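You operate a simulated robot arm through the tools that you are given. There is no shell and no other tool.

You run a simulated robot arm. Do the job below in one go: nothing can be reset, and whatever is moved stays where it is left.

Task
Rivet the saddle to the silver boom and park the riveter.
Fine: one pull for each of the two rivets; riveter back at its rail's start.

The check looks at the end state, three seconds after you hand in, the way a careful person would. Anything else that was tipped, shoved, dropped, spilled or broken makes it a failure.

Robot
A 6-joint arm with a four-finger gripper, fixed in place. Base frame: the origin is at the foot of the arm, x ahead of it, y to its left, z up. Readings come in mm, degrees, newtons and seconds.
Its first joint turns from -166.0 to 166.0 degrees. Payload 3.43 kg.
Tool frame: the origin (TCP) lies between the finger pads and is the grasp point; the fingertips stand 30 mm ahead of it; z points along the fingers, y is the line along which they close. Largest opening 120 mm; the body of the gripper starts 85 mm behind the TCP.
Orientation is that of the tool frame in the base frame, as a unit quaternion [x, y, z, w]. With the fingers straight down and closing along the base's y, the tool's x points along the base's -x, its y along +y and its z along -z.

Tools
- The arm moves only by the tool send_rows. Its argument "motion" is one flat list of numbers, 7 for each row, row after row: the shift along the base's x, y, z in mm, then the turn, a rotation vector about the base's x, y, z in degrees, then the closure, from 0 (fully open) to 1 (shut). In form: [x, y, z, wx, wy, wz, gripper, x, y, z, wx, wy, wz, gripper, ...]. A call has 1 to 20 rows; each row shifts and turns the commanded pose from where the row before left it. Each row takes 0.2 s and may step no farther than 50 mm and 8.6 degrees from the row before; otherwise, or with a gripper value out of range, the whole call is refused. A pose out of reach is approached as far as the arm can. The call stops where the force on the tool passes 90 N (or 10 N more than at its start, if that is more) or the arm is blocked; 0.2 s more then pass. Each finger halts on what it meets, pressing with about 35 N; the grip force reading is that of the motor and also rises with nothing between the fingers. The clock runs only during rows and for 0.2 s after the last one: add rows that do not move to give the fingers time. The reply holds the time, the measured pose of the TCP, the force on the tool along the base axes, the opening and the grip force, in the units named above and with some noise, with the torque about the TCP (base axes, N m) and any sound that the robot's microphone picked up.
- Cameras (640 x 400 px; columns grow to the right, rows downward): "scene" is fixed at [49.1, 649.8, 1624.2]; the picture's right is [-0.42, -0.91, 0.00], its down [-0.41, 0.19, -0.89] and it looks along [0.81, -0.37, -0.45] (base axes); focal length 272 px, centre (320, 200). "wrist" rides on the gripper at [71, -17, -120] in the tool frame; the picture's right is [0.23, 0.97, 0.00], its down [-0.81, 0.19, -0.55] and it looks along [-0.54, 0.13, 0.83] (tool axes); focal length 275 px, centre (320, 200). There is no depth. A picture from a camera that has moved, and an enlarged one, comes with that camera's place and axes in the base frame and with its lens.
- get_image(camera): a new picture of that camera. No time passes.
- zoom(camera, box): a new picture of the part [left, top, right, bottom] of that camera's present view, enlarged. No time passes.
- finish_job(): hands the job in; it is judged then, once.

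Nothing tells you positions but the pictures and the camera data. Unless the task says otherwise, let go and move clear before handing in.

The tools are called as a command line: name --argument value ..., lists and objects as JSON in quotes. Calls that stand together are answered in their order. send_rows: Moves the arm, as the interface text tells. Its arguments: {"type":"object","properties":{"motion":{"type":"array","items":{"type":"number"}}},"required":["motion"]} The other tools are called the same way: get_image (camera) takes a picture; zoom (camera, box) takes an enlarged picture of a part of a camera's view; finish_job () hands the job in.

At the start:

```text
time: 0.0
tcp_pos: [479.3, 220.4, 1457.9]
ee_rot: [0.0, 1.0, 0.0, -0.001]
force: [-0.3, -0.2, -0.6]
torque: [0.0, 0.03, 0.01]
finger_gap: 120.0
grasp_force: 0.1
```

scene: 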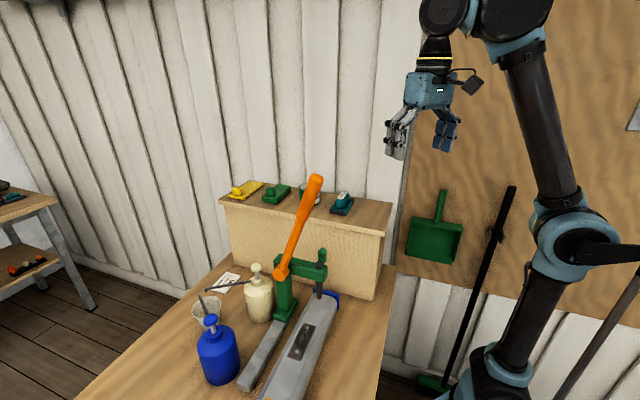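
wrist: 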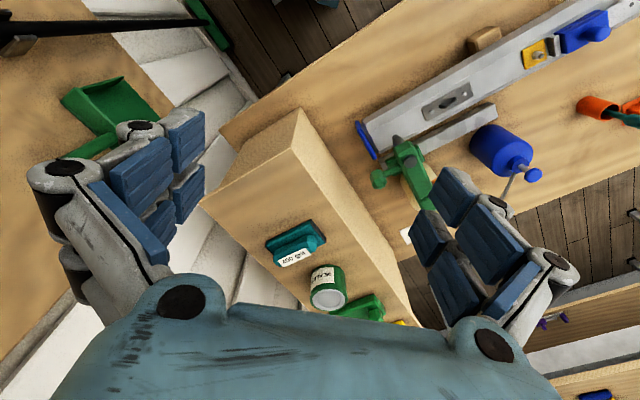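

I see a bench with a green press with an orange lever on a rail, beside a silver boom with a saddle plate on it. I'll look closer before moving.

zoom --camera "scene" --box '[180, 160, 400, 400]'

zoom --camera "scene" --box '[230, 240, 350, 400]'

zoom --camera "wrist" --box '[340, 0, 640, 240]'

```text
1.67 times, centred on (290, 280) of scene
camera zoom: at [49.1, 649.8, 1624.2], right [-0.42, -0.91, 0.0], down [-0.41, 0.19, -0.89], along [0.81, -0.37, -0.45], focal length 454 px, centre (370, 67)
```

zoom: 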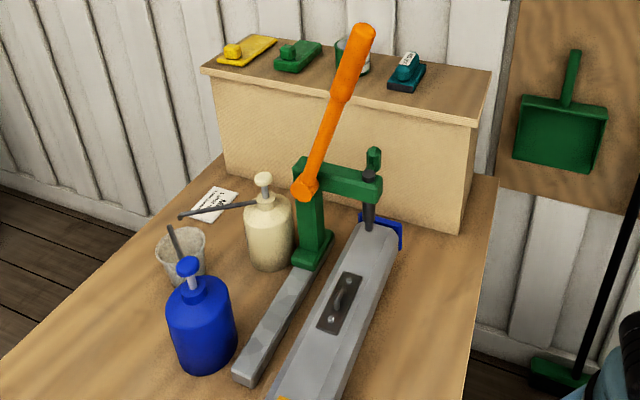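

```text
2.50 times, centred on (290, 320) of scene
camera zoom: at [49.1, 649.8, 1624.2], right [-0.42, -0.91, 0.0], down [-0.41, 0.19, -0.89], along [0.81, -0.37, -0.45], focal length 681 px, centre (395, -100)
```

zoom: 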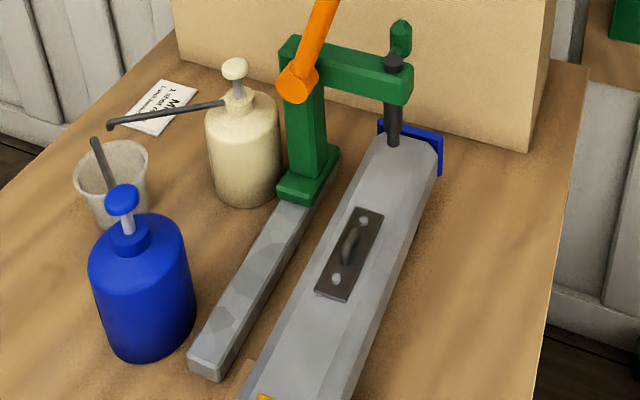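

```text
1.67 times, centred on (490, 120) of wrist
camera zoom: at [406.7, 203.3, 1578.1], right [-0.23, 0.97, 0.0], down [0.81, 0.19, 0.55], along [0.54, 0.13, -0.83], focal length 459 px, centre (37, 333)
```

zoom: 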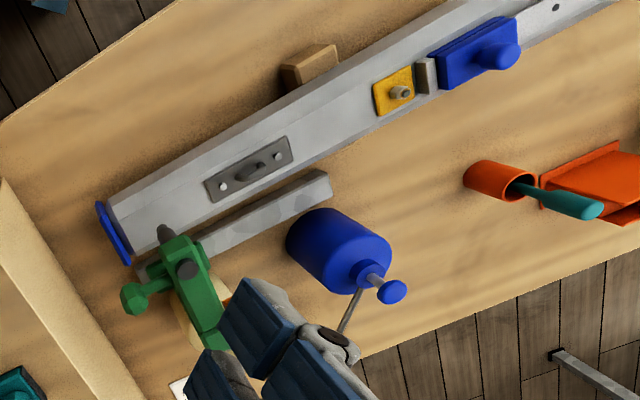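

The riveter's plunger overhangs the boom, and the saddle with its two rivets lies further along. I'll read the note and look at the riveter's details.

zoom --camera "scene" --box '[210, 265, 250, 290]'

zoom --camera "scene" --box '[260, 165, 350, 225]'

zoom --camera "scene" --box '[260, 235, 350, 295]'

zoom --camera "scene" --box '[230, 290, 350, 400]'

zoom --camera "wrist" --box '[350, 70, 510, 250]'

```text
16.00 times, centred on (230, 278) of scene
camera zoom: at [49.1, 649.8, 1624.2], right [-0.42, -0.91, 0.0], down [-0.41, 0.19, -0.89], along [0.81, -0.37, -0.45], focal length 4357 px, centre (1760, -1040)
```

zoom: 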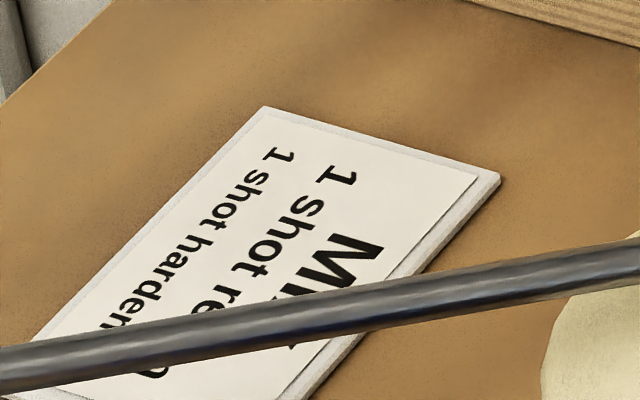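

```text
6.67 times, centred on (305, 195) of scene
camera zoom: at [49.1, 649.8, 1624.2], right [-0.42, -0.91, 0.0], down [-0.41, 0.19, -0.89], along [0.81, -0.37, -0.45], focal length 1816 px, centre (420, 233)
```

zoom: 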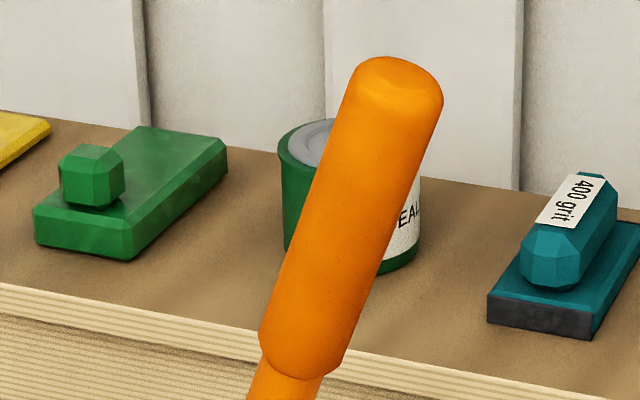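

```text
6.67 times, centred on (305, 265) of scene
camera zoom: at [49.1, 649.8, 1624.2], right [-0.42, -0.91, 0.0], down [-0.41, 0.19, -0.89], along [0.81, -0.37, -0.45], focal length 1816 px, centre (420, -233)
```

zoom: 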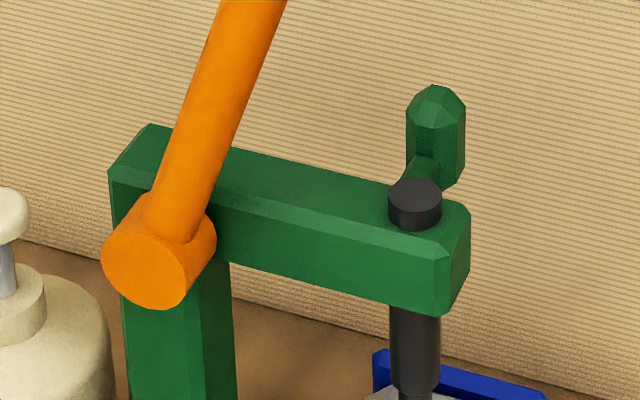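

```text
3.64 times, centred on (290, 345) of scene
camera zoom: at [49.1, 649.8, 1624.2], right [-0.42, -0.91, 0.0], down [-0.41, 0.19, -0.89], along [0.81, -0.37, -0.45], focal length 990 px, centre (429, -327)
```

zoom: 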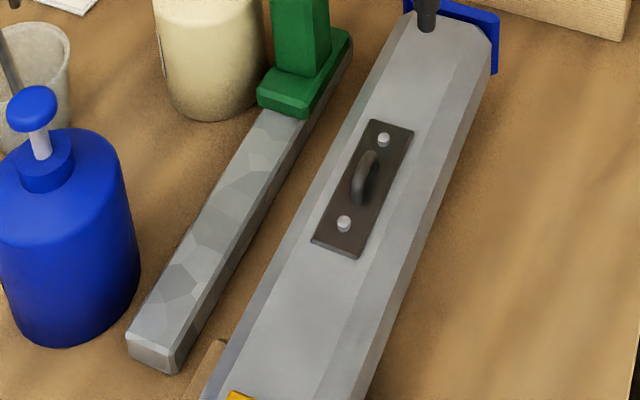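

```text
2.22 times, centred on (430, 160) of wrist
camera zoom: at [406.7, 203.3, 1578.1], right [-0.23, 0.97, 0.0], down [0.81, 0.19, 0.55], along [0.54, 0.13, -0.83], focal length 612 px, centre (76, 289)
```

zoom: 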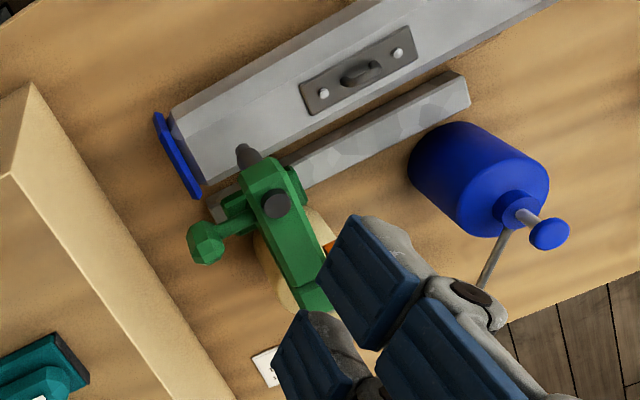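

The plunger cap triangulates to about (580, 408, 1135). The rivets sit at about (518, 470, 989) and (468, 521, 988), on a line along (-0.71, 0.71). The lever leans toward the robot. I'll turn the wrist and move it for a better view of the riveter from above.

send_rows --motion '[-5, 10, -15, 0, 0, 7.5, 0, -5, 10, -15, 0, 0, 7.5, 0, -5, 10, -15, 0, 0, 7.5, 0, -5, 10, -15, 0, 0, 7.5, 0, -5, 10, -15, 0, 0, 7.5, 0, -5, 10, -15, 0, 0, 7.5, 0]'

get_image --camera "wrist"

get_image --camera "scene"

```text
time: 1.4
tcp_pos: [431.6, 280.3, 1373.0]
ee_rot: [-0.383, 0.924, 0.003, 0.006]
force: [-1.2, -0.4, -0.5]
torque: [0.01, 0.05, -0.01]
finger_gap: 120.0
grasp_force: 0.1
```

```text
taken
camera wrist: at [391.0, 217.0, 1492.0], right [-0.85, 0.52, 0.0], down [0.43, 0.7, 0.56], along [0.3, 0.48, -0.83], focal length 275 px, centre (320, 200)
```

wrist: 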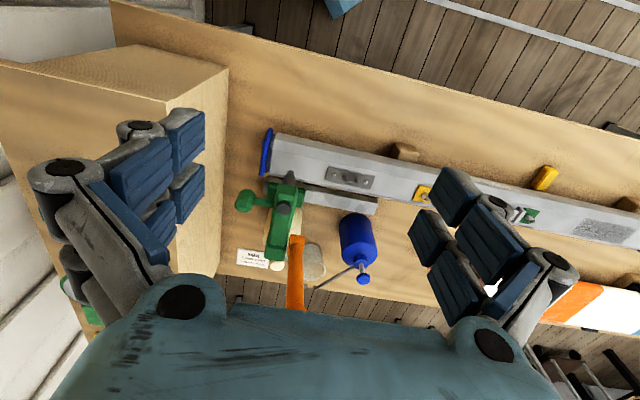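

```text
taken
```

scene: 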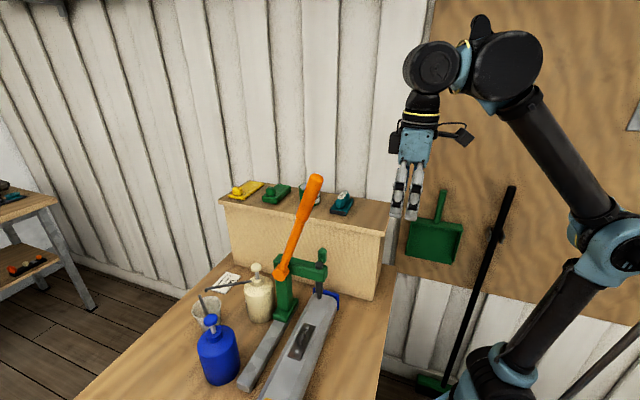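

I need a clearer look at the lever in this view.

zoom --camera "wrist" --box '[220, 120, 400, 320]'

zoom --camera "scene" --box '[250, 165, 350, 325]'

```text
2.00 times, centred on (310, 220) of wrist
camera zoom: at [391.0, 217.0, 1492.0], right [-0.85, 0.52, 0.0], down [0.43, 0.7, 0.56], along [0.3, 0.48, -0.83], focal length 551 px, centre (340, 160)
```

zoom: 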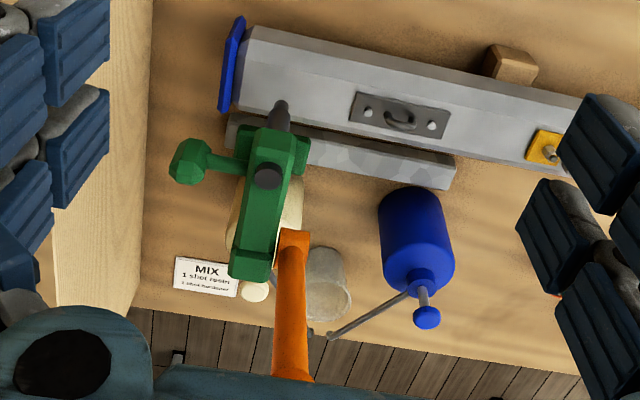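

```text
2.50 times, centred on (300, 245) of scene
camera zoom: at [49.1, 649.8, 1624.2], right [-0.42, -0.91, 0.0], down [-0.41, 0.19, -0.89], along [0.81, -0.37, -0.45], focal length 681 px, centre (370, 88)
```

zoom: 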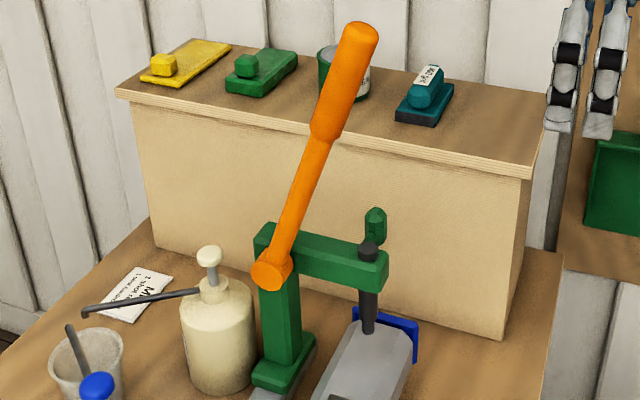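

The lever pivots at about (625, 504, 1098), its tip is near (543, 429, 1406), and it swings toward the robot. Before sliding the riveter I want details of the knob, the saddle loop and the plunger.

zoom --camera "wrist" --box '[225, 160, 325, 240]'

zoom --camera "wrist" --box '[315, 155, 385, 200]'

zoom --camera "scene" --box '[280, 310, 340, 370]'

zoom --camera "scene" --box '[265, 260, 345, 330]'

```text
5.00 times, centred on (275, 200) of wrist
camera zoom: at [391.0, 217.0, 1492.0], right [-0.85, 0.52, 0.0], down [0.43, 0.7, 0.56], along [0.3, 0.48, -0.83], focal length 1376 px, centre (545, 200)
```

zoom: 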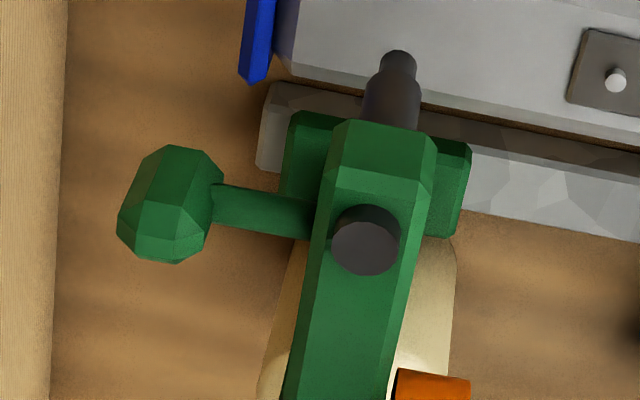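

```text
8.89 times, centred on (350, 178) of wrist
camera zoom: at [391.0, 217.0, 1492.0], right [-0.85, 0.52, 0.0], down [0.43, 0.7, 0.56], along [0.3, 0.48, -0.83], focal length 2447 px, centre (53, 400)
```

zoom: 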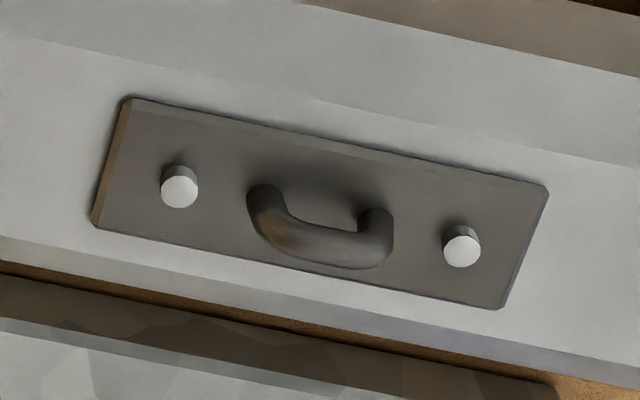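

```text
6.67 times, centred on (310, 340) of scene
camera zoom: at [49.1, 649.8, 1624.2], right [-0.42, -0.91, 0.0], down [-0.41, 0.19, -0.89], along [0.81, -0.37, -0.45], focal length 1816 px, centre (387, -733)
```

zoom: 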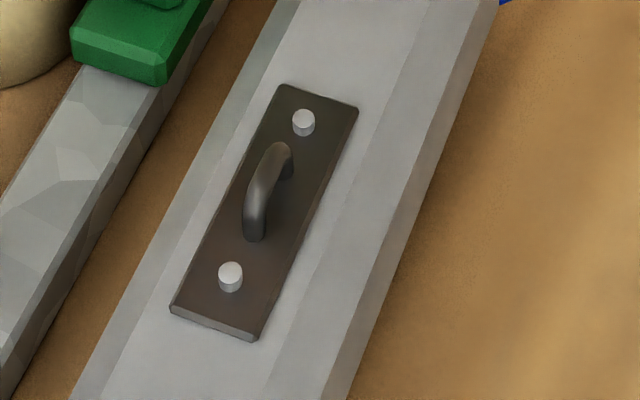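

```text
5.71 times, centred on (305, 295) of scene
camera zoom: at [49.1, 649.8, 1624.2], right [-0.42, -0.91, 0.0], down [-0.41, 0.19, -0.89], along [0.81, -0.37, -0.45], focal length 1556 px, centre (406, -343)
```

zoom: 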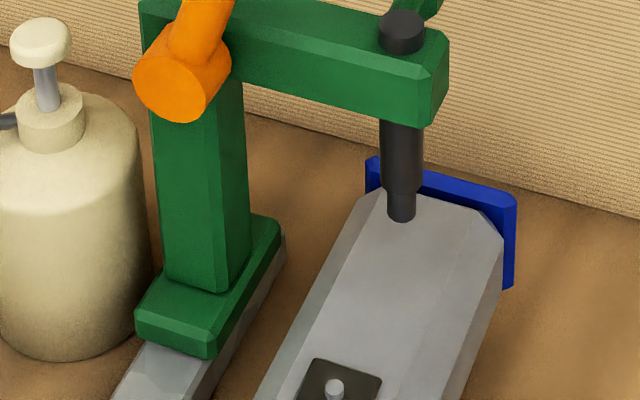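

I measured the key points:
- **Plunger:** axis at about (578.5, 407.6), tip z about 1009, above the loop at about 1002.
- **Rivets:** A is 90 mm and B is 159 mm along the rail.

I'll tilt the tool 40° so the fingers can straddle the beam end at the plunger, and part-close the fingers first.

send_rows --motion '[0, 0, 0, 5.657, -5.657, 0, 0.46, 0, 0, 0, 5.657, -5.657, 0, 0.46, 0, 0, 0, 5.657, -5.657, 0, 0.46, 0, 0, 0, 5.657, -5.657, 0, 0.46, 0, 0, 0, 5.657, -5.657, 0, 0.46, 0, 0, 0, 0, 0, 0, 0.46, 0, 0, 0, 0, 0, 0, 0.46]'

get_image --camera "wrist"

get_image --camera "scene"

```text
time: 3.0
tcp_pos: [433.6, 279.8, 1375.3]
ee_rot: [-0.358, 0.866, 0.135, 0.322]
force: [1.0, 1.0, 0.0]
torque: [0.0, 0.0, -0.01]
finger_gap: 64.7
grasp_force: 0.0
```

```text
taken
camera wrist: at [351.3, 173.6, 1418.5], right [-0.81, 0.56, -0.15], down [0.04, 0.31, 0.95], along [0.58, 0.76, -0.28], focal length 275 px, centre (320, 200)
```

wrist: 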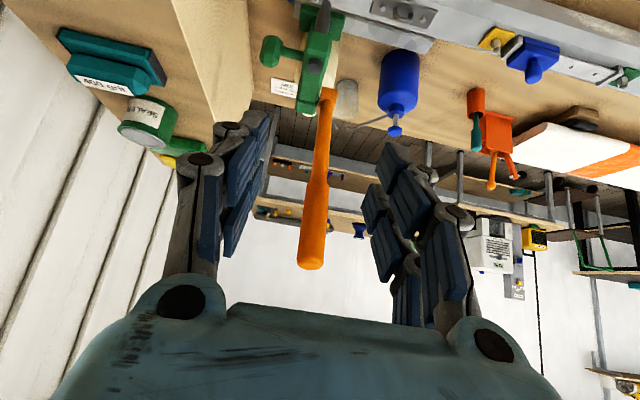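

```text
taken
```

scene: 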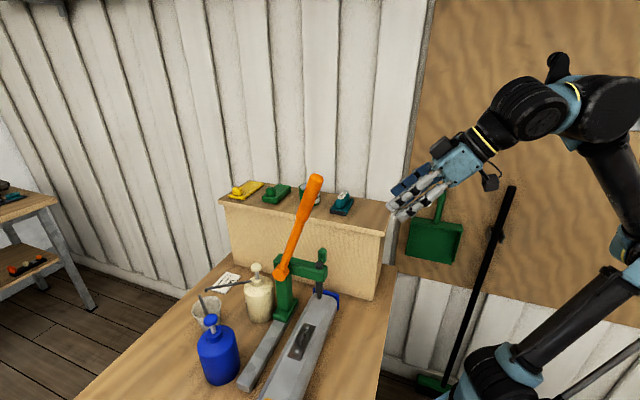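

The view is clear and the lever tip triangulates to (544, 428, 1403). Next I'll move to a point in front of the beam end and check how well the arm tracks its commands.

send_rows --motion '[13, 10, -35, 0, 0, 0, 0.46, 14, 11, -35, 0, 0, 0, 0.46, 14, 11, -35, 0, 0, 0, 0.46, 14, 11, -35, 0, 0, 0, 0.46, 13, 11, -35, 0, 0, 0, 0.46, 0, 0, 0, 0, 0, 0, 0.46, 0, 0, 0, 0, 0, 0, 0.46]'

get_image --camera "wrist"

get_image --camera "scene"

```text
time: 4.6
tcp_pos: [498.8, 332.0, 1199.2]
ee_rot: [-0.359, 0.866, 0.135, 0.321]
force: [0.4, 0.9, 0.3]
torque: [0.0, -0.01, 0.01]
finger_gap: 64.9
grasp_force: 0.1
```

```text
taken
camera wrist: at [415.4, 225.3, 1242.7], right [-0.81, 0.56, -0.15], down [0.04, 0.31, 0.95], along [0.58, 0.76, -0.28], focal length 275 px, centre (320, 200)
```

wrist: 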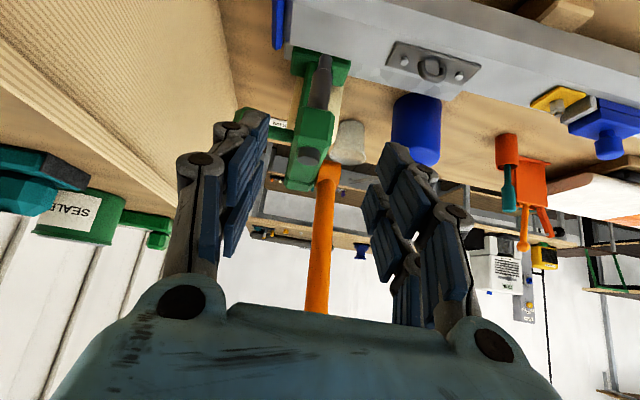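

```text
taken
```

scene: 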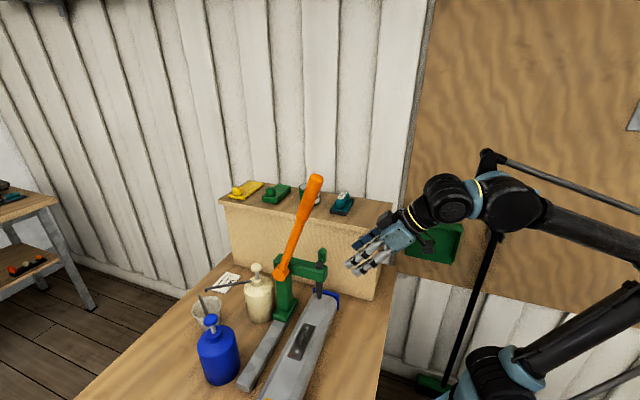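

Tracking is good. I'll close in on the beam end, stop short and check.

send_rows --motion '[12.1, 11.4, -15.2, 0, 0, 0, 0.46, 12.1, 11.4, -15.2, 0, 0, 0, 0.46, 12.1, 11.4, -15.2, 0, 0, 0, 0.46, 0, 0, 0, 0, 0, 0, 0.46]'

get_image --camera "wrist"

zoom --camera "scene" --box '[260, 210, 400, 320]'

```text
time: 5.6
tcp_pos: [537.1, 366.6, 1153.7]
ee_rot: [-0.359, 0.866, 0.134, 0.321]
force: [-0.4, 0.2, -0.4]
torque: [-0.04, 0.02, -0.03]
finger_gap: 64.6
grasp_force: 0.0
```

```text
taken
camera wrist: at [453.0, 260.4, 1197.9], right [-0.81, 0.56, -0.15], down [0.04, 0.31, 0.95], along [0.58, 0.76, -0.28], focal length 275 px, centre (320, 200)
```

wrist: 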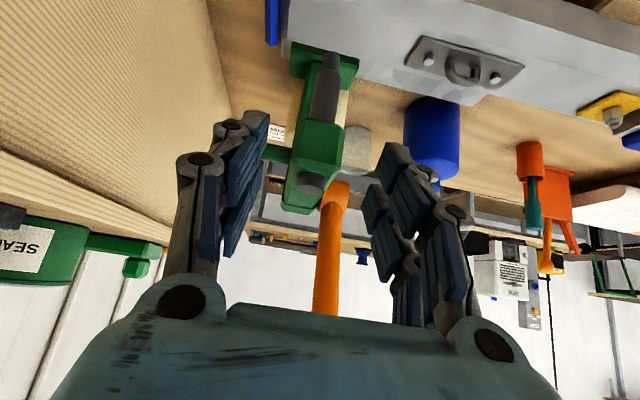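

```text
3.64 times, centred on (330, 265) of scene
camera zoom: at [49.1, 649.8, 1624.2], right [-0.42, -0.91, 0.0], down [-0.41, 0.19, -0.89], along [0.81, -0.37, -0.45], focal length 990 px, centre (284, -36)
```

zoom: 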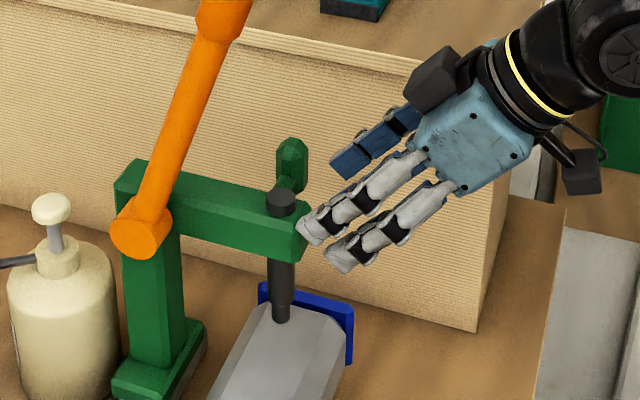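

I want a closer look at the shape of the fingers before straddling the beam.

zoom --camera "scene" --box '[320, 225, 400, 285]'

zoom --camera "wrist" --box '[160, 80, 500, 320]'

```text
6.67 times, centred on (360, 255) of scene
camera zoom: at [49.1, 649.8, 1624.2], right [-0.42, -0.91, 0.0], down [-0.41, 0.19, -0.89], along [0.81, -0.37, -0.45], focal length 1816 px, centre (53, -167)
```

zoom: 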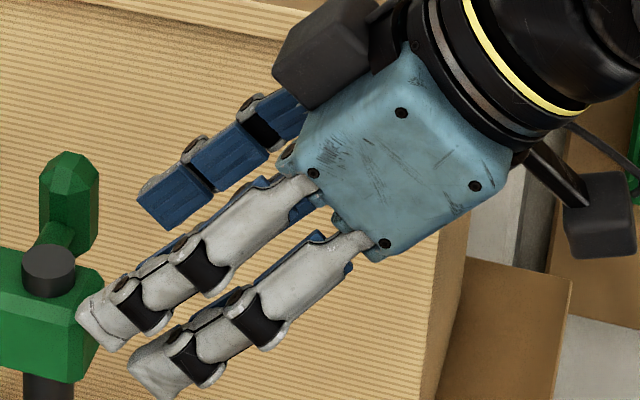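

```text
1.67 times, centred on (330, 200) of wrist
camera zoom: at [453.0, 260.4, 1197.9], right [-0.81, 0.56, -0.15], down [0.04, 0.31, 0.95], along [0.58, 0.76, -0.28], focal length 459 px, centre (303, 200)
```

zoom: 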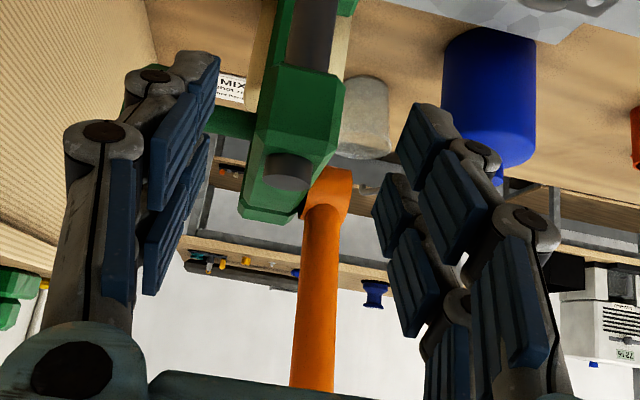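

Each finger is a pair of bars, so they'd be tight around the stem. The lever handle is a better hold: gripped across the rail direction, it can both drag the riveter and make the pull. I'll back away, rise, tilt to 60° and stop in front of the handle.

send_rows --motion '[-25, -25, 20, 0, 0, 0, 0.46, -25, -25, 20, 0, 0, 0, 0.3, -25, -25, 20, 4.7, -4.7, 0, 0.2, 0, 0, 40, 4.7, -4.7, 0, 0.1, 0, 0, 40, 4.7, -4.7, 0, 0.1, 0, 0, 40, 0, 0, 0, 0.1, 0, 0, 40, 0, 0, 0, 0.1, 0, 0, 38, 0, 0, 0, 0.1, 0, 0, 0, 0, 0, 0, 0.1, 0, 0, 0, 0, 0, 0, 0.1]'

get_image --camera "wrist"

get_image --camera "scene"

```text
time: 7.8
tcp_pos: [465.5, 290.7, 1413.0]
ee_rot: [-0.33, 0.796, 0.195, 0.467]
force: [-0.6, -0.4, -0.2]
torque: [0.04, 0.0, 0.02]
finger_gap: 107.9
grasp_force: 0.1
```

```text
taken
camera wrist: at [376.7, 179.9, 1409.4], right [-0.77, 0.61, -0.2], down [-0.2, 0.07, 0.98], along [0.61, 0.79, 0.06], focal length 275 px, centre (320, 200)
```

wrist: 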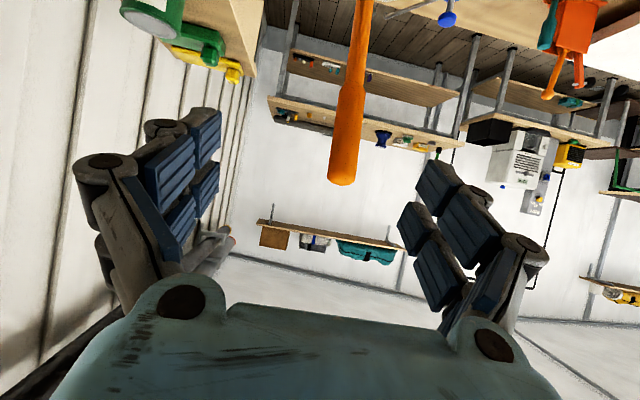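

```text
taken
```

scene: 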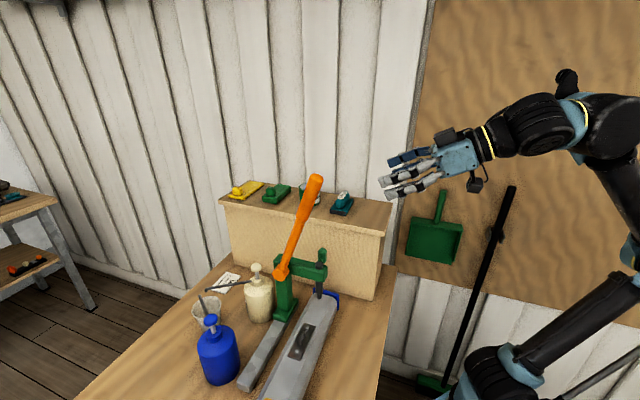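

The handle is where expected. I'll line up across the rail, then advance so the open fingers straddle it.

send_rows --motion '[7, 36, 0, 0, 0, 0, 0.1, 7, 36, 0, 0, 0, 0, 0.1, 16, 16, -13, 0, 0, 0, 0.1, 16, 16, -13, 0, 0, 0, 0.1, 16, 16, -13, 0, 0, 0, 0.1, 0, 0, 0, 0, 0, 0, 0.1]'

get_image --camera "wrist"

get_image --camera "scene"

```text
time: 9.2
tcp_pos: [524.6, 413.1, 1370.9]
ee_rot: [-0.331, 0.797, 0.195, 0.466]
force: [-0.4, -0.1, 0.2]
torque: [-0.02, 0.01, 0.0]
finger_gap: 107.9
grasp_force: 0.0
```

```text
taken
camera wrist: at [436.4, 302.3, 1367.1], right [-0.77, 0.61, -0.2], down [-0.2, 0.07, 0.98], along [0.61, 0.79, 0.06], focal length 275 px, centre (320, 200)
```

wrist: 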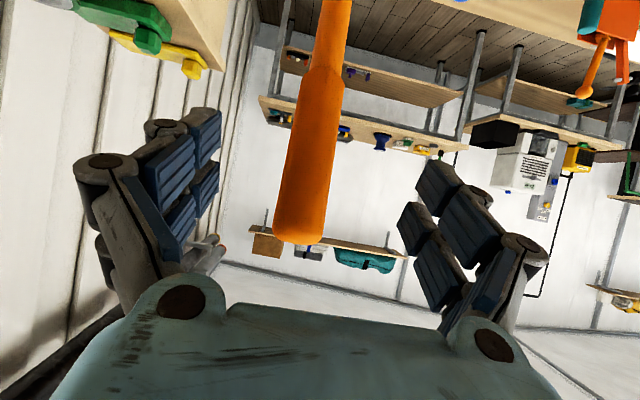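

```text
taken
```

scene: 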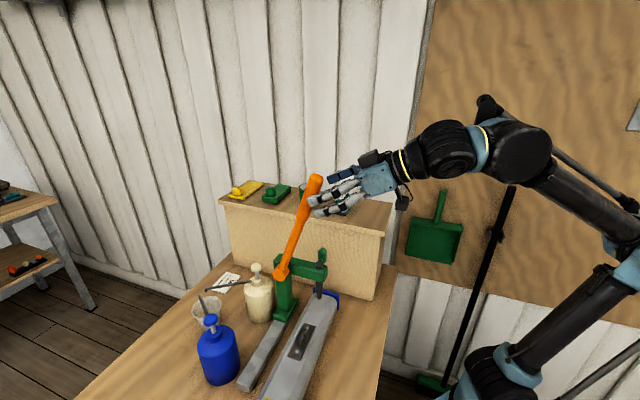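

The handle lies between the fingers. I'll advance the last stretch and close gently while holding still.

send_rows --motion '[12, 10, -8, 0, 0, 0, 0.1, 12, 10, -8, 0, 0, 0, 0.1, 11, 9, -8, 0, 0, 0, 0.1, 0, 0, 0, 0, 0, 0, 0.1]'

get_image --camera "wrist"

zoom --camera "scene" --box '[260, 150, 420, 330]'

```text
time: 10.2
tcp_pos: [559.8, 440.4, 1347.4]
ee_rot: [-0.33, 0.797, 0.194, 0.466]
force: [-0.9, -0.8, -0.1]
torque: [-0.01, 0.0, 0.01]
finger_gap: 108.1
grasp_force: 0.1
```

```text
taken
camera wrist: at [471.3, 330.0, 1344.5], right [-0.77, 0.61, -0.2], down [-0.2, 0.07, 0.98], along [0.61, 0.79, 0.06], focal length 275 px, centre (320, 200)
```

wrist: 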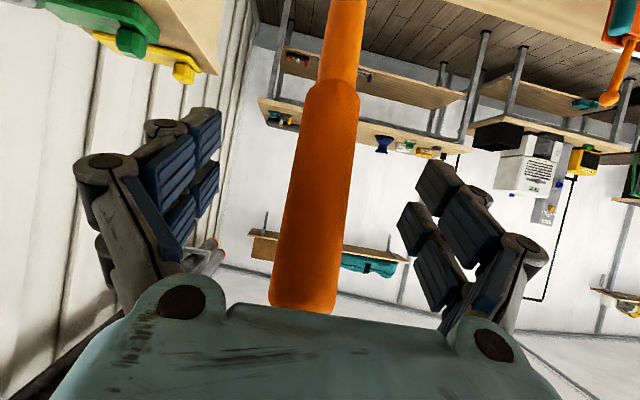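

```text
2.22 times, centred on (340, 240) of scene
camera zoom: at [49.1, 649.8, 1624.2], right [-0.42, -0.91, 0.0], down [-0.41, 0.19, -0.89], along [0.81, -0.37, -0.45], focal length 605 px, centre (276, 111)
```

zoom: 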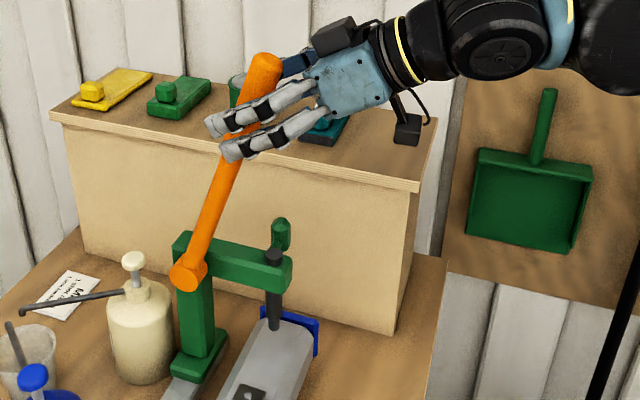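

The fingers straddle the handle. I'll close on it now.

send_rows --motion '[0, 0, 0, 0, 0, 0, 0.5, 0, 0, 0, 0, 0, 0, 0.8, 0, 0, 0, 0, 0, 0, 1, 0, 0, 0, 0, 0, 0, 1, 0, 0, 0, 0, 0, 0, 1]'

get_image --camera "scene"

get_image --camera "wrist"

```text
time: 11.4
tcp_pos: [560.1, 440.6, 1347.7]
ee_rot: [-0.33, 0.798, 0.194, 0.466]
force: [0.0, -1.7, 2.5]
torque: [-0.01, -0.03, -0.03]
finger_gap: 31.4
grasp_force: 44.9
```

```text
taken
```

scene: 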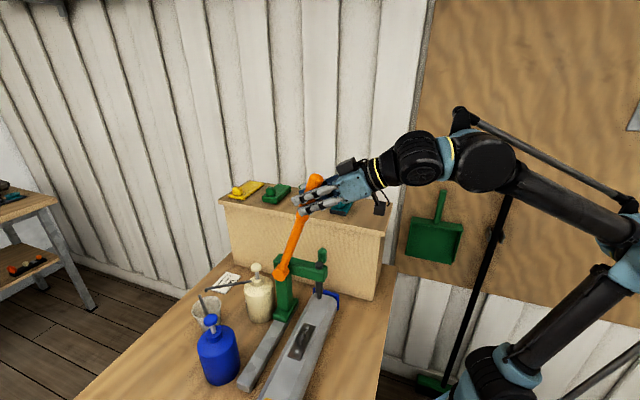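

```text
taken
camera wrist: at [471.1, 329.9, 1344.6], right [-0.77, 0.61, -0.2], down [-0.2, 0.07, 0.98], along [0.61, 0.79, 0.06], focal length 275 px, centre (320, 200)
```

wrist: 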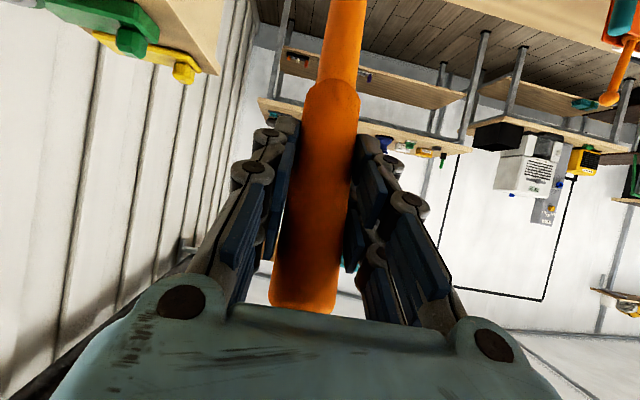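

The handle is firmly gripped with a 31.4 mm gap. I'll try dragging the riveter 15 mm along the rail and watch the force.

send_rows --motion '[-3.5, 3.5, 0, 0, 0, 0, 1, -3.5, 3.5, 0, 0, 0, 0, 1, -3.6, 3.6, 0, 0, 0, 0, 1, 0, 0, 0, 0, 0, 0, 1, 0, 0, 0, 0, 0, 0, 1]'

zoom --camera "scene" --box '[260, 150, 420, 330]'

```text
time: 12.6
tcp_pos: [547.9, 452.3, 1349.0]
ee_rot: [-0.331, 0.797, 0.195, 0.467]
force: [-3.0, -3.8, 3.8]
torque: [-0.22, 0.19, -0.08]
finger_gap: 31.3
grasp_force: 45.3
```

```text
2.22 times, centred on (340, 240) of scene
camera zoom: at [49.1, 649.8, 1624.2], right [-0.42, -0.91, 0.0], down [-0.41, 0.19, -0.89], along [0.81, -0.37, -0.45], focal length 605 px, centre (276, 111)
```

zoom: 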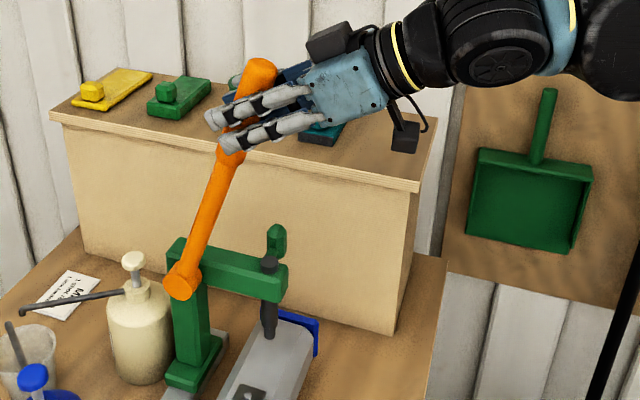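

The riveter slides freely with very little force. I'll continue toward rivet A, about 90 mm from the start.

send_rows --motion '[-8, 8, 0, 0, 0, 0, 1, -8, 8, 0, 0, 0, 0, 1, -8, 8, -0.5, 0, 0, 0, 1, -8, 8, -0.5, 0, 0, 0, 1, -8, 8, 0, 0, 0, 0, 1, -8, 8, 0, 0, 0, 0, 1, 0, 0, 0, 0, 0, 0, 1, 0, 0, 0, 0, 0, 0, 1]'

get_image --camera "scene"

zoom --camera "scene" --box '[260, 260, 360, 370]'

```text
time: 14.4
tcp_pos: [499.3, 501.0, 1348.6]
ee_rot: [-0.33, 0.797, 0.195, 0.467]
force: [-4.1, -1.5, 19.5]
torque: [0.32, -0.34, 0.04]
finger_gap: 31.4
grasp_force: 44.6
```

```text
taken
```

scene: 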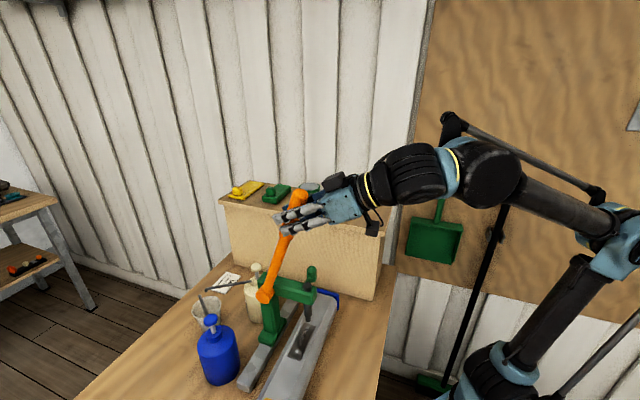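

```text
3.64 times, centred on (310, 315) of scene
camera zoom: at [49.1, 649.8, 1624.2], right [-0.42, -0.91, 0.0], down [-0.41, 0.19, -0.89], along [0.81, -0.37, -0.45], focal length 990 px, centre (356, -218)
```

zoom: 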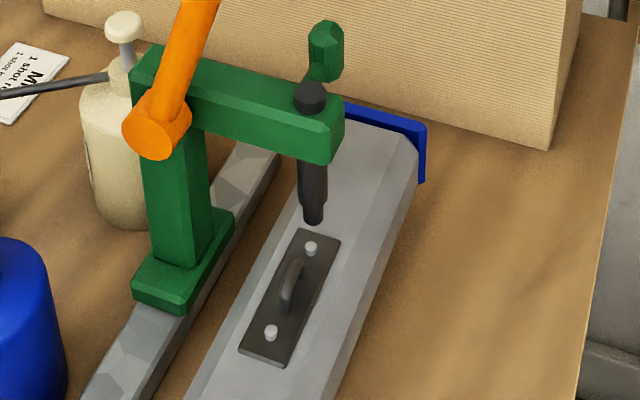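

The riveter has moved about 86 mm and the plunger is close to rivet A. I'll zoom in to measure what remains.

zoom --camera "scene" --box '[290, 295, 330, 335]'

get_image --camera "wrist"

```text
10.00 times, centred on (310, 315) of scene
camera zoom: at [49.1, 649.8, 1624.2], right [-0.42, -0.91, 0.0], down [-0.41, 0.19, -0.89], along [0.81, -0.37, -0.45], focal length 2723 px, centre (420, -950)
```

zoom: 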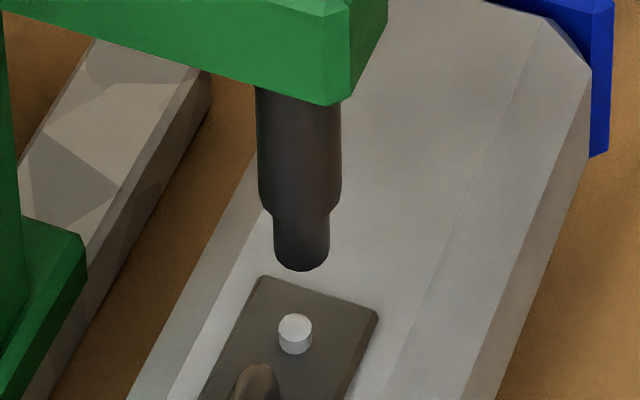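

```text
taken
camera wrist: at [411.5, 389.1, 1344.3], right [-0.77, 0.61, -0.2], down [-0.2, 0.07, 0.98], along [0.61, 0.79, 0.06], focal length 275 px, centre (320, 200)
```

wrist: 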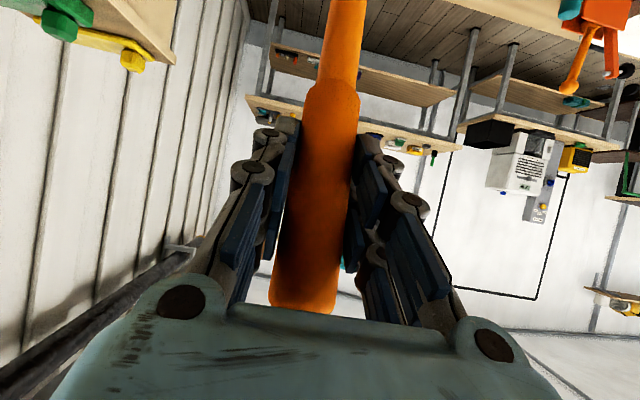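

About 5 mm is left to rivet A. I'll nudge forward, then release so the wrist camera can check alignment square-on from the robot side.

send_rows --motion '[-1.7, 1.7, 1, 0, 0, 0, 1, -1.7, 1.7, 0, 0, 0, 0, 1, 0, 0, 0, 0, 0, 0, 1, 0, 0, 0, 0, 0, 0, 1]'

zoom --camera "scene" --box '[290, 295, 330, 335]'

```text
time: 15.4
tcp_pos: [498.1, 503.8, 1348.2]
ee_rot: [-0.33, 0.798, 0.194, 0.466]
force: [-4.2, -8.0, -10.5]
torque: [-0.73, 0.59, -0.16]
finger_gap: 31.1
grasp_force: 45.3
```

```text
10.00 times, centred on (310, 315) of scene
camera zoom: at [49.1, 649.8, 1624.2], right [-0.42, -0.91, 0.0], down [-0.41, 0.19, -0.89], along [0.81, -0.37, -0.45], focal length 2723 px, centre (420, -950)
```

zoom: 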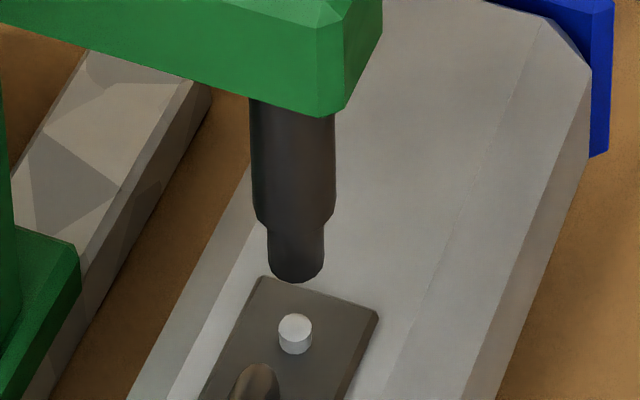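

Scene-based alignment at A looks good to within about 1 mm. I'll release, back off and double-check from the robot side.

send_rows --motion '[0, 0, 0, 0, 0, 0, 0.6, 0, 0, 0, 0, 0, 0, 0.2, 0, 0, 0, 0, 0, 0, 0.1, -18, -18, 15, 0, 0, 0, 0.1, -25, -25, 20, 0, 0, 0, 0.1, -25, -25, 20, 0, 0, 0, 0.1, -25, -25, 0, 0, 0, 0, 0.1, 4, -7, -40, -4.7, 4.7, 0, 0.1, 4, -7, -45, -4.7, 4.7, 0, 0.1, 4, -7, -45, -4.7, 4.7, 0, 0.1, 4, -6, -45, 0, 0, 0, 0.1, 7, -6, -25, 0, 0, 0, 0.1, 0, 0, 0, 0, 0, 0, 0.1]'

get_image --camera "wrist"

zoom --camera "scene" --box '[290, 295, 330, 335]'

```text
time: 18.2
tcp_pos: [427.0, 379.3, 1204.2]
ee_rot: [-0.359, 0.866, 0.135, 0.322]
force: [0.6, 0.2, 0.1]
torque: [-0.02, 0.0, 0.03]
finger_gap: 108.1
grasp_force: 0.1
```

```text
taken
camera wrist: at [343.4, 273.7, 1248.7], right [-0.81, 0.56, -0.15], down [0.04, 0.31, 0.95], along [0.58, 0.76, -0.28], focal length 275 px, centre (320, 200)
```

wrist: 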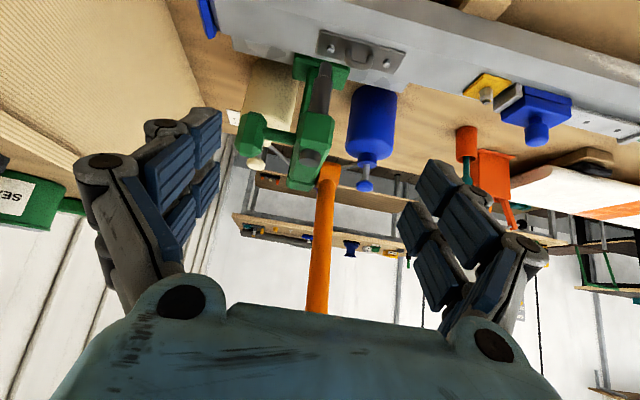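

```text
10.00 times, centred on (310, 315) of scene
camera zoom: at [49.1, 649.8, 1624.2], right [-0.42, -0.91, 0.0], down [-0.41, 0.19, -0.89], along [0.81, -0.37, -0.45], focal length 2723 px, centre (420, -950)
```

zoom: 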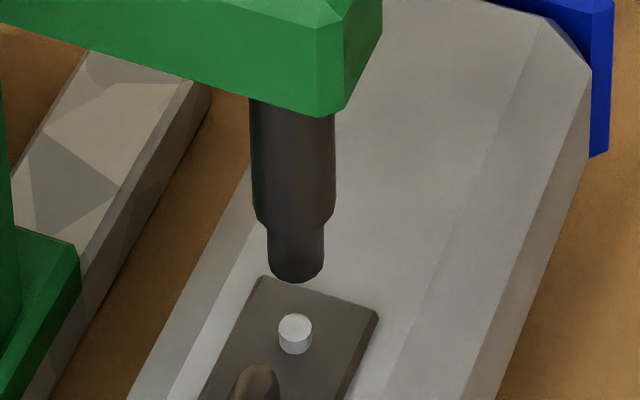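

zoom --camera "wrist" --box '[290, 20, 410, 110]'

zoom --camera "wrist" --box '[310, 30, 350, 70]'

```text
4.44 times, centred on (350, 65) of wrist
camera zoom: at [343.4, 273.7, 1248.7], right [-0.81, 0.56, -0.15], down [0.04, 0.31, 0.95], along [0.58, 0.76, -0.28], focal length 1224 px, centre (187, 800)
```

zoom: 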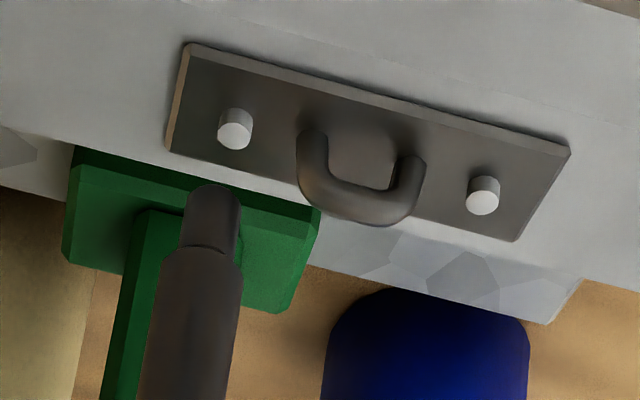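

```text
10.00 times, centred on (330, 50) of wrist
camera zoom: at [343.4, 273.7, 1248.7], right [-0.81, 0.56, -0.15], down [0.04, 0.31, 0.95], along [0.58, 0.76, -0.28], focal length 2753 px, centre (220, 1700)
```

zoom: 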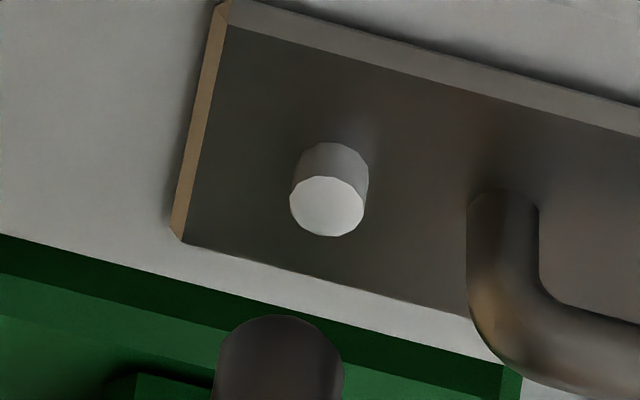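

The square-on check puts the plunger about 2.4 mm short of rivet A, with no sideways offset, and the scene view agrees once the heights are reconciled. I'll go back along the same path to the lever.

send_rows --motion '[-7, 6, 25, 0, 0, 0, 0.1, -4, 6, 45, 0, 0, 0, 0.1, -4, 7, 45, 4.7, -4.7, 0, 0.1, -4, 7, 45, 4.7, -4.7, 0, 0.1, -4, 7, 40, 4.7, -4.7, 0, 0.1, 25, 25, 0, 0, 0, 0, 0.1, 25, 25, -20, 0, 0, 0, 0.1, 25, 25, -20, 0, 0, 0, 0.1, 18, 18, -15, 0, 0, 0, 0.1, 0, 0, 0, 0, 0, 0, 0.1, 0, 0, 0, 0, 0, 0, 0.1]'

get_image --camera "wrist"

```text
time: 20.6
tcp_pos: [499.6, 503.2, 1348.4]
ee_rot: [-0.33, 0.798, 0.194, 0.466]
force: [0.9, 0.8, 0.1]
torque: [0.03, 0.02, -0.02]
finger_gap: 107.7
grasp_force: 0.1
```

```text
taken
camera wrist: at [410.0, 392.1, 1345.3], right [-0.77, 0.61, -0.2], down [-0.2, 0.07, 0.98], along [0.61, 0.79, 0.06], focal length 275 px, centre (320, 200)
```

wrist: 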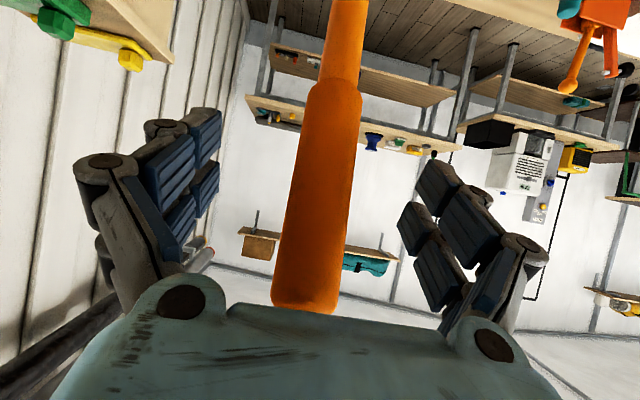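

I'm back at the handle. I'll shift about 3 mm along the rail, then grip and check the plunger.

send_rows --motion '[-2, 2, 0, 0, 0, 0, 0.5, 0, 0, 0, 0, 0, 0, 0.8, 0, 0, 0, 0, 0, 0, 1, 0, 0, 0, 0, 0, 0, 1, 0, 0, 0, 0, 0, 0, 1]'

zoom --camera "scene" --box '[290, 295, 330, 335]'

```text
time: 21.8
tcp_pos: [495.4, 505.3, 1348.1]
ee_rot: [-0.33, 0.797, 0.194, 0.467]
force: [2.2, -2.1, 1.1]
torque: [-0.05, -0.03, -0.05]
finger_gap: 31.3
grasp_force: 44.9
```

```text
10.00 times, centred on (310, 315) of scene
camera zoom: at [49.1, 649.8, 1624.2], right [-0.42, -0.91, 0.0], down [-0.41, 0.19, -0.89], along [0.81, -0.37, -0.45], focal length 2723 px, centre (420, -950)
```

zoom: 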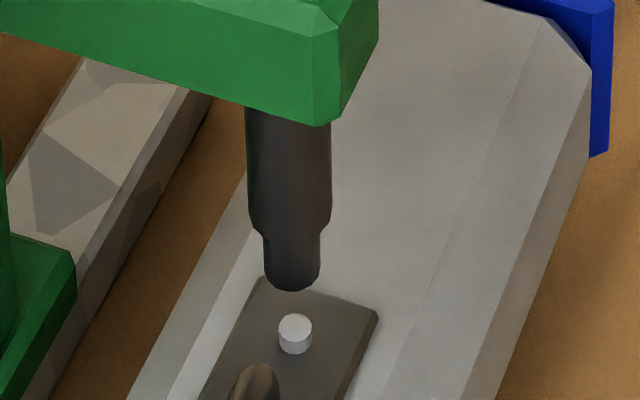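

The plunger now sits where the check says it should, over rivet A. Before pulling I'll swing the tool to a steeper angle about the grip point, so the wrist has room as the lever comes down.

send_rows --motion '[0, 0, 0, -4.24, 4.24, 0, 1, 0, 0, 0, -4.24, 4.24, 0, 1, 0, 0, 0, -4.24, 4.24, 0, 1, 0, 0, 0, -4.24, 4.24, 0, 1, 0, 0, 0, -4.24, 4.24, 0, 1, 0, 0, 0, 0, 0, 0, 1]'

zoom --camera "scene" --box '[220, 160, 400, 340]'

zoom --camera "scene" --box '[290, 295, 330, 335]'

```text
time: 23.2
tcp_pos: [495.1, 507.1, 1347.3]
ee_rot: [-0.37, 0.891, 0.104, 0.243]
force: [7.0, 6.9, -11.9]
torque: [0.84, -0.66, 0.13]
finger_gap: 31.1
grasp_force: 44.4
```

```text
2.22 times, centred on (310, 250) of scene
camera zoom: at [49.1, 649.8, 1624.2], right [-0.42, -0.91, 0.0], down [-0.41, 0.19, -0.89], along [0.81, -0.37, -0.45], focal length 605 px, centre (342, 89)
```

zoom: 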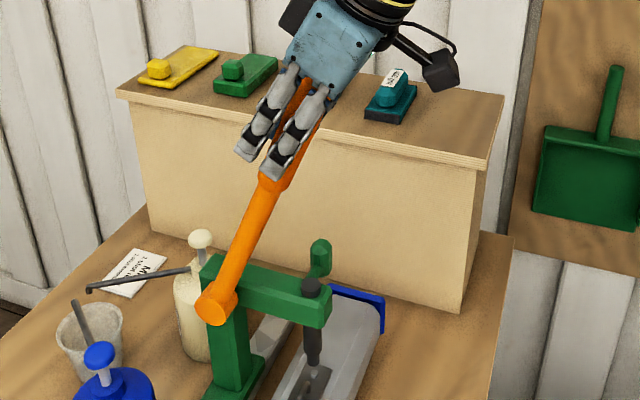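

```text
10.00 times, centred on (310, 315) of scene
camera zoom: at [49.1, 649.8, 1624.2], right [-0.42, -0.91, 0.0], down [-0.41, 0.19, -0.89], along [0.81, -0.37, -0.45], focal length 2723 px, centre (420, -950)
```

zoom: 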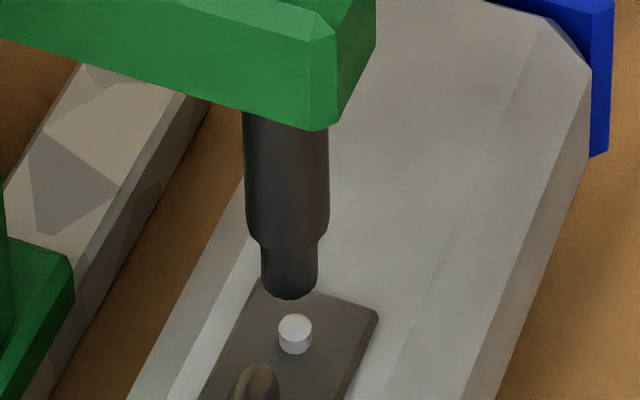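

The turn dragged the riveter about 2 mm past A. I'll correct it.

send_rows --motion '[1.6, -1.6, 0, 0, 0, 0, 1, 0, 0, 0, 0, 0, 0, 1, 0, 0, 0, 0, 0, 0, 1]'

zoom --camera "scene" --box '[290, 295, 330, 335]'

```text
time: 24.0
tcp_pos: [496.0, 505.4, 1346.8]
ee_rot: [-0.369, 0.891, 0.101, 0.243]
force: [-1.4, 2.7, -18.1]
torque: [-0.39, 0.59, -0.02]
finger_gap: 31.0
grasp_force: 45.1
```

```text
10.00 times, centred on (310, 315) of scene
camera zoom: at [49.1, 649.8, 1624.2], right [-0.42, -0.91, 0.0], down [-0.41, 0.19, -0.89], along [0.81, -0.37, -0.45], focal length 2723 px, centre (420, -950)
```

zoom: 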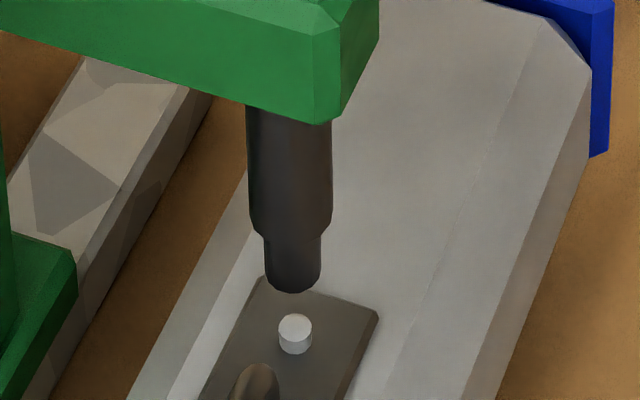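

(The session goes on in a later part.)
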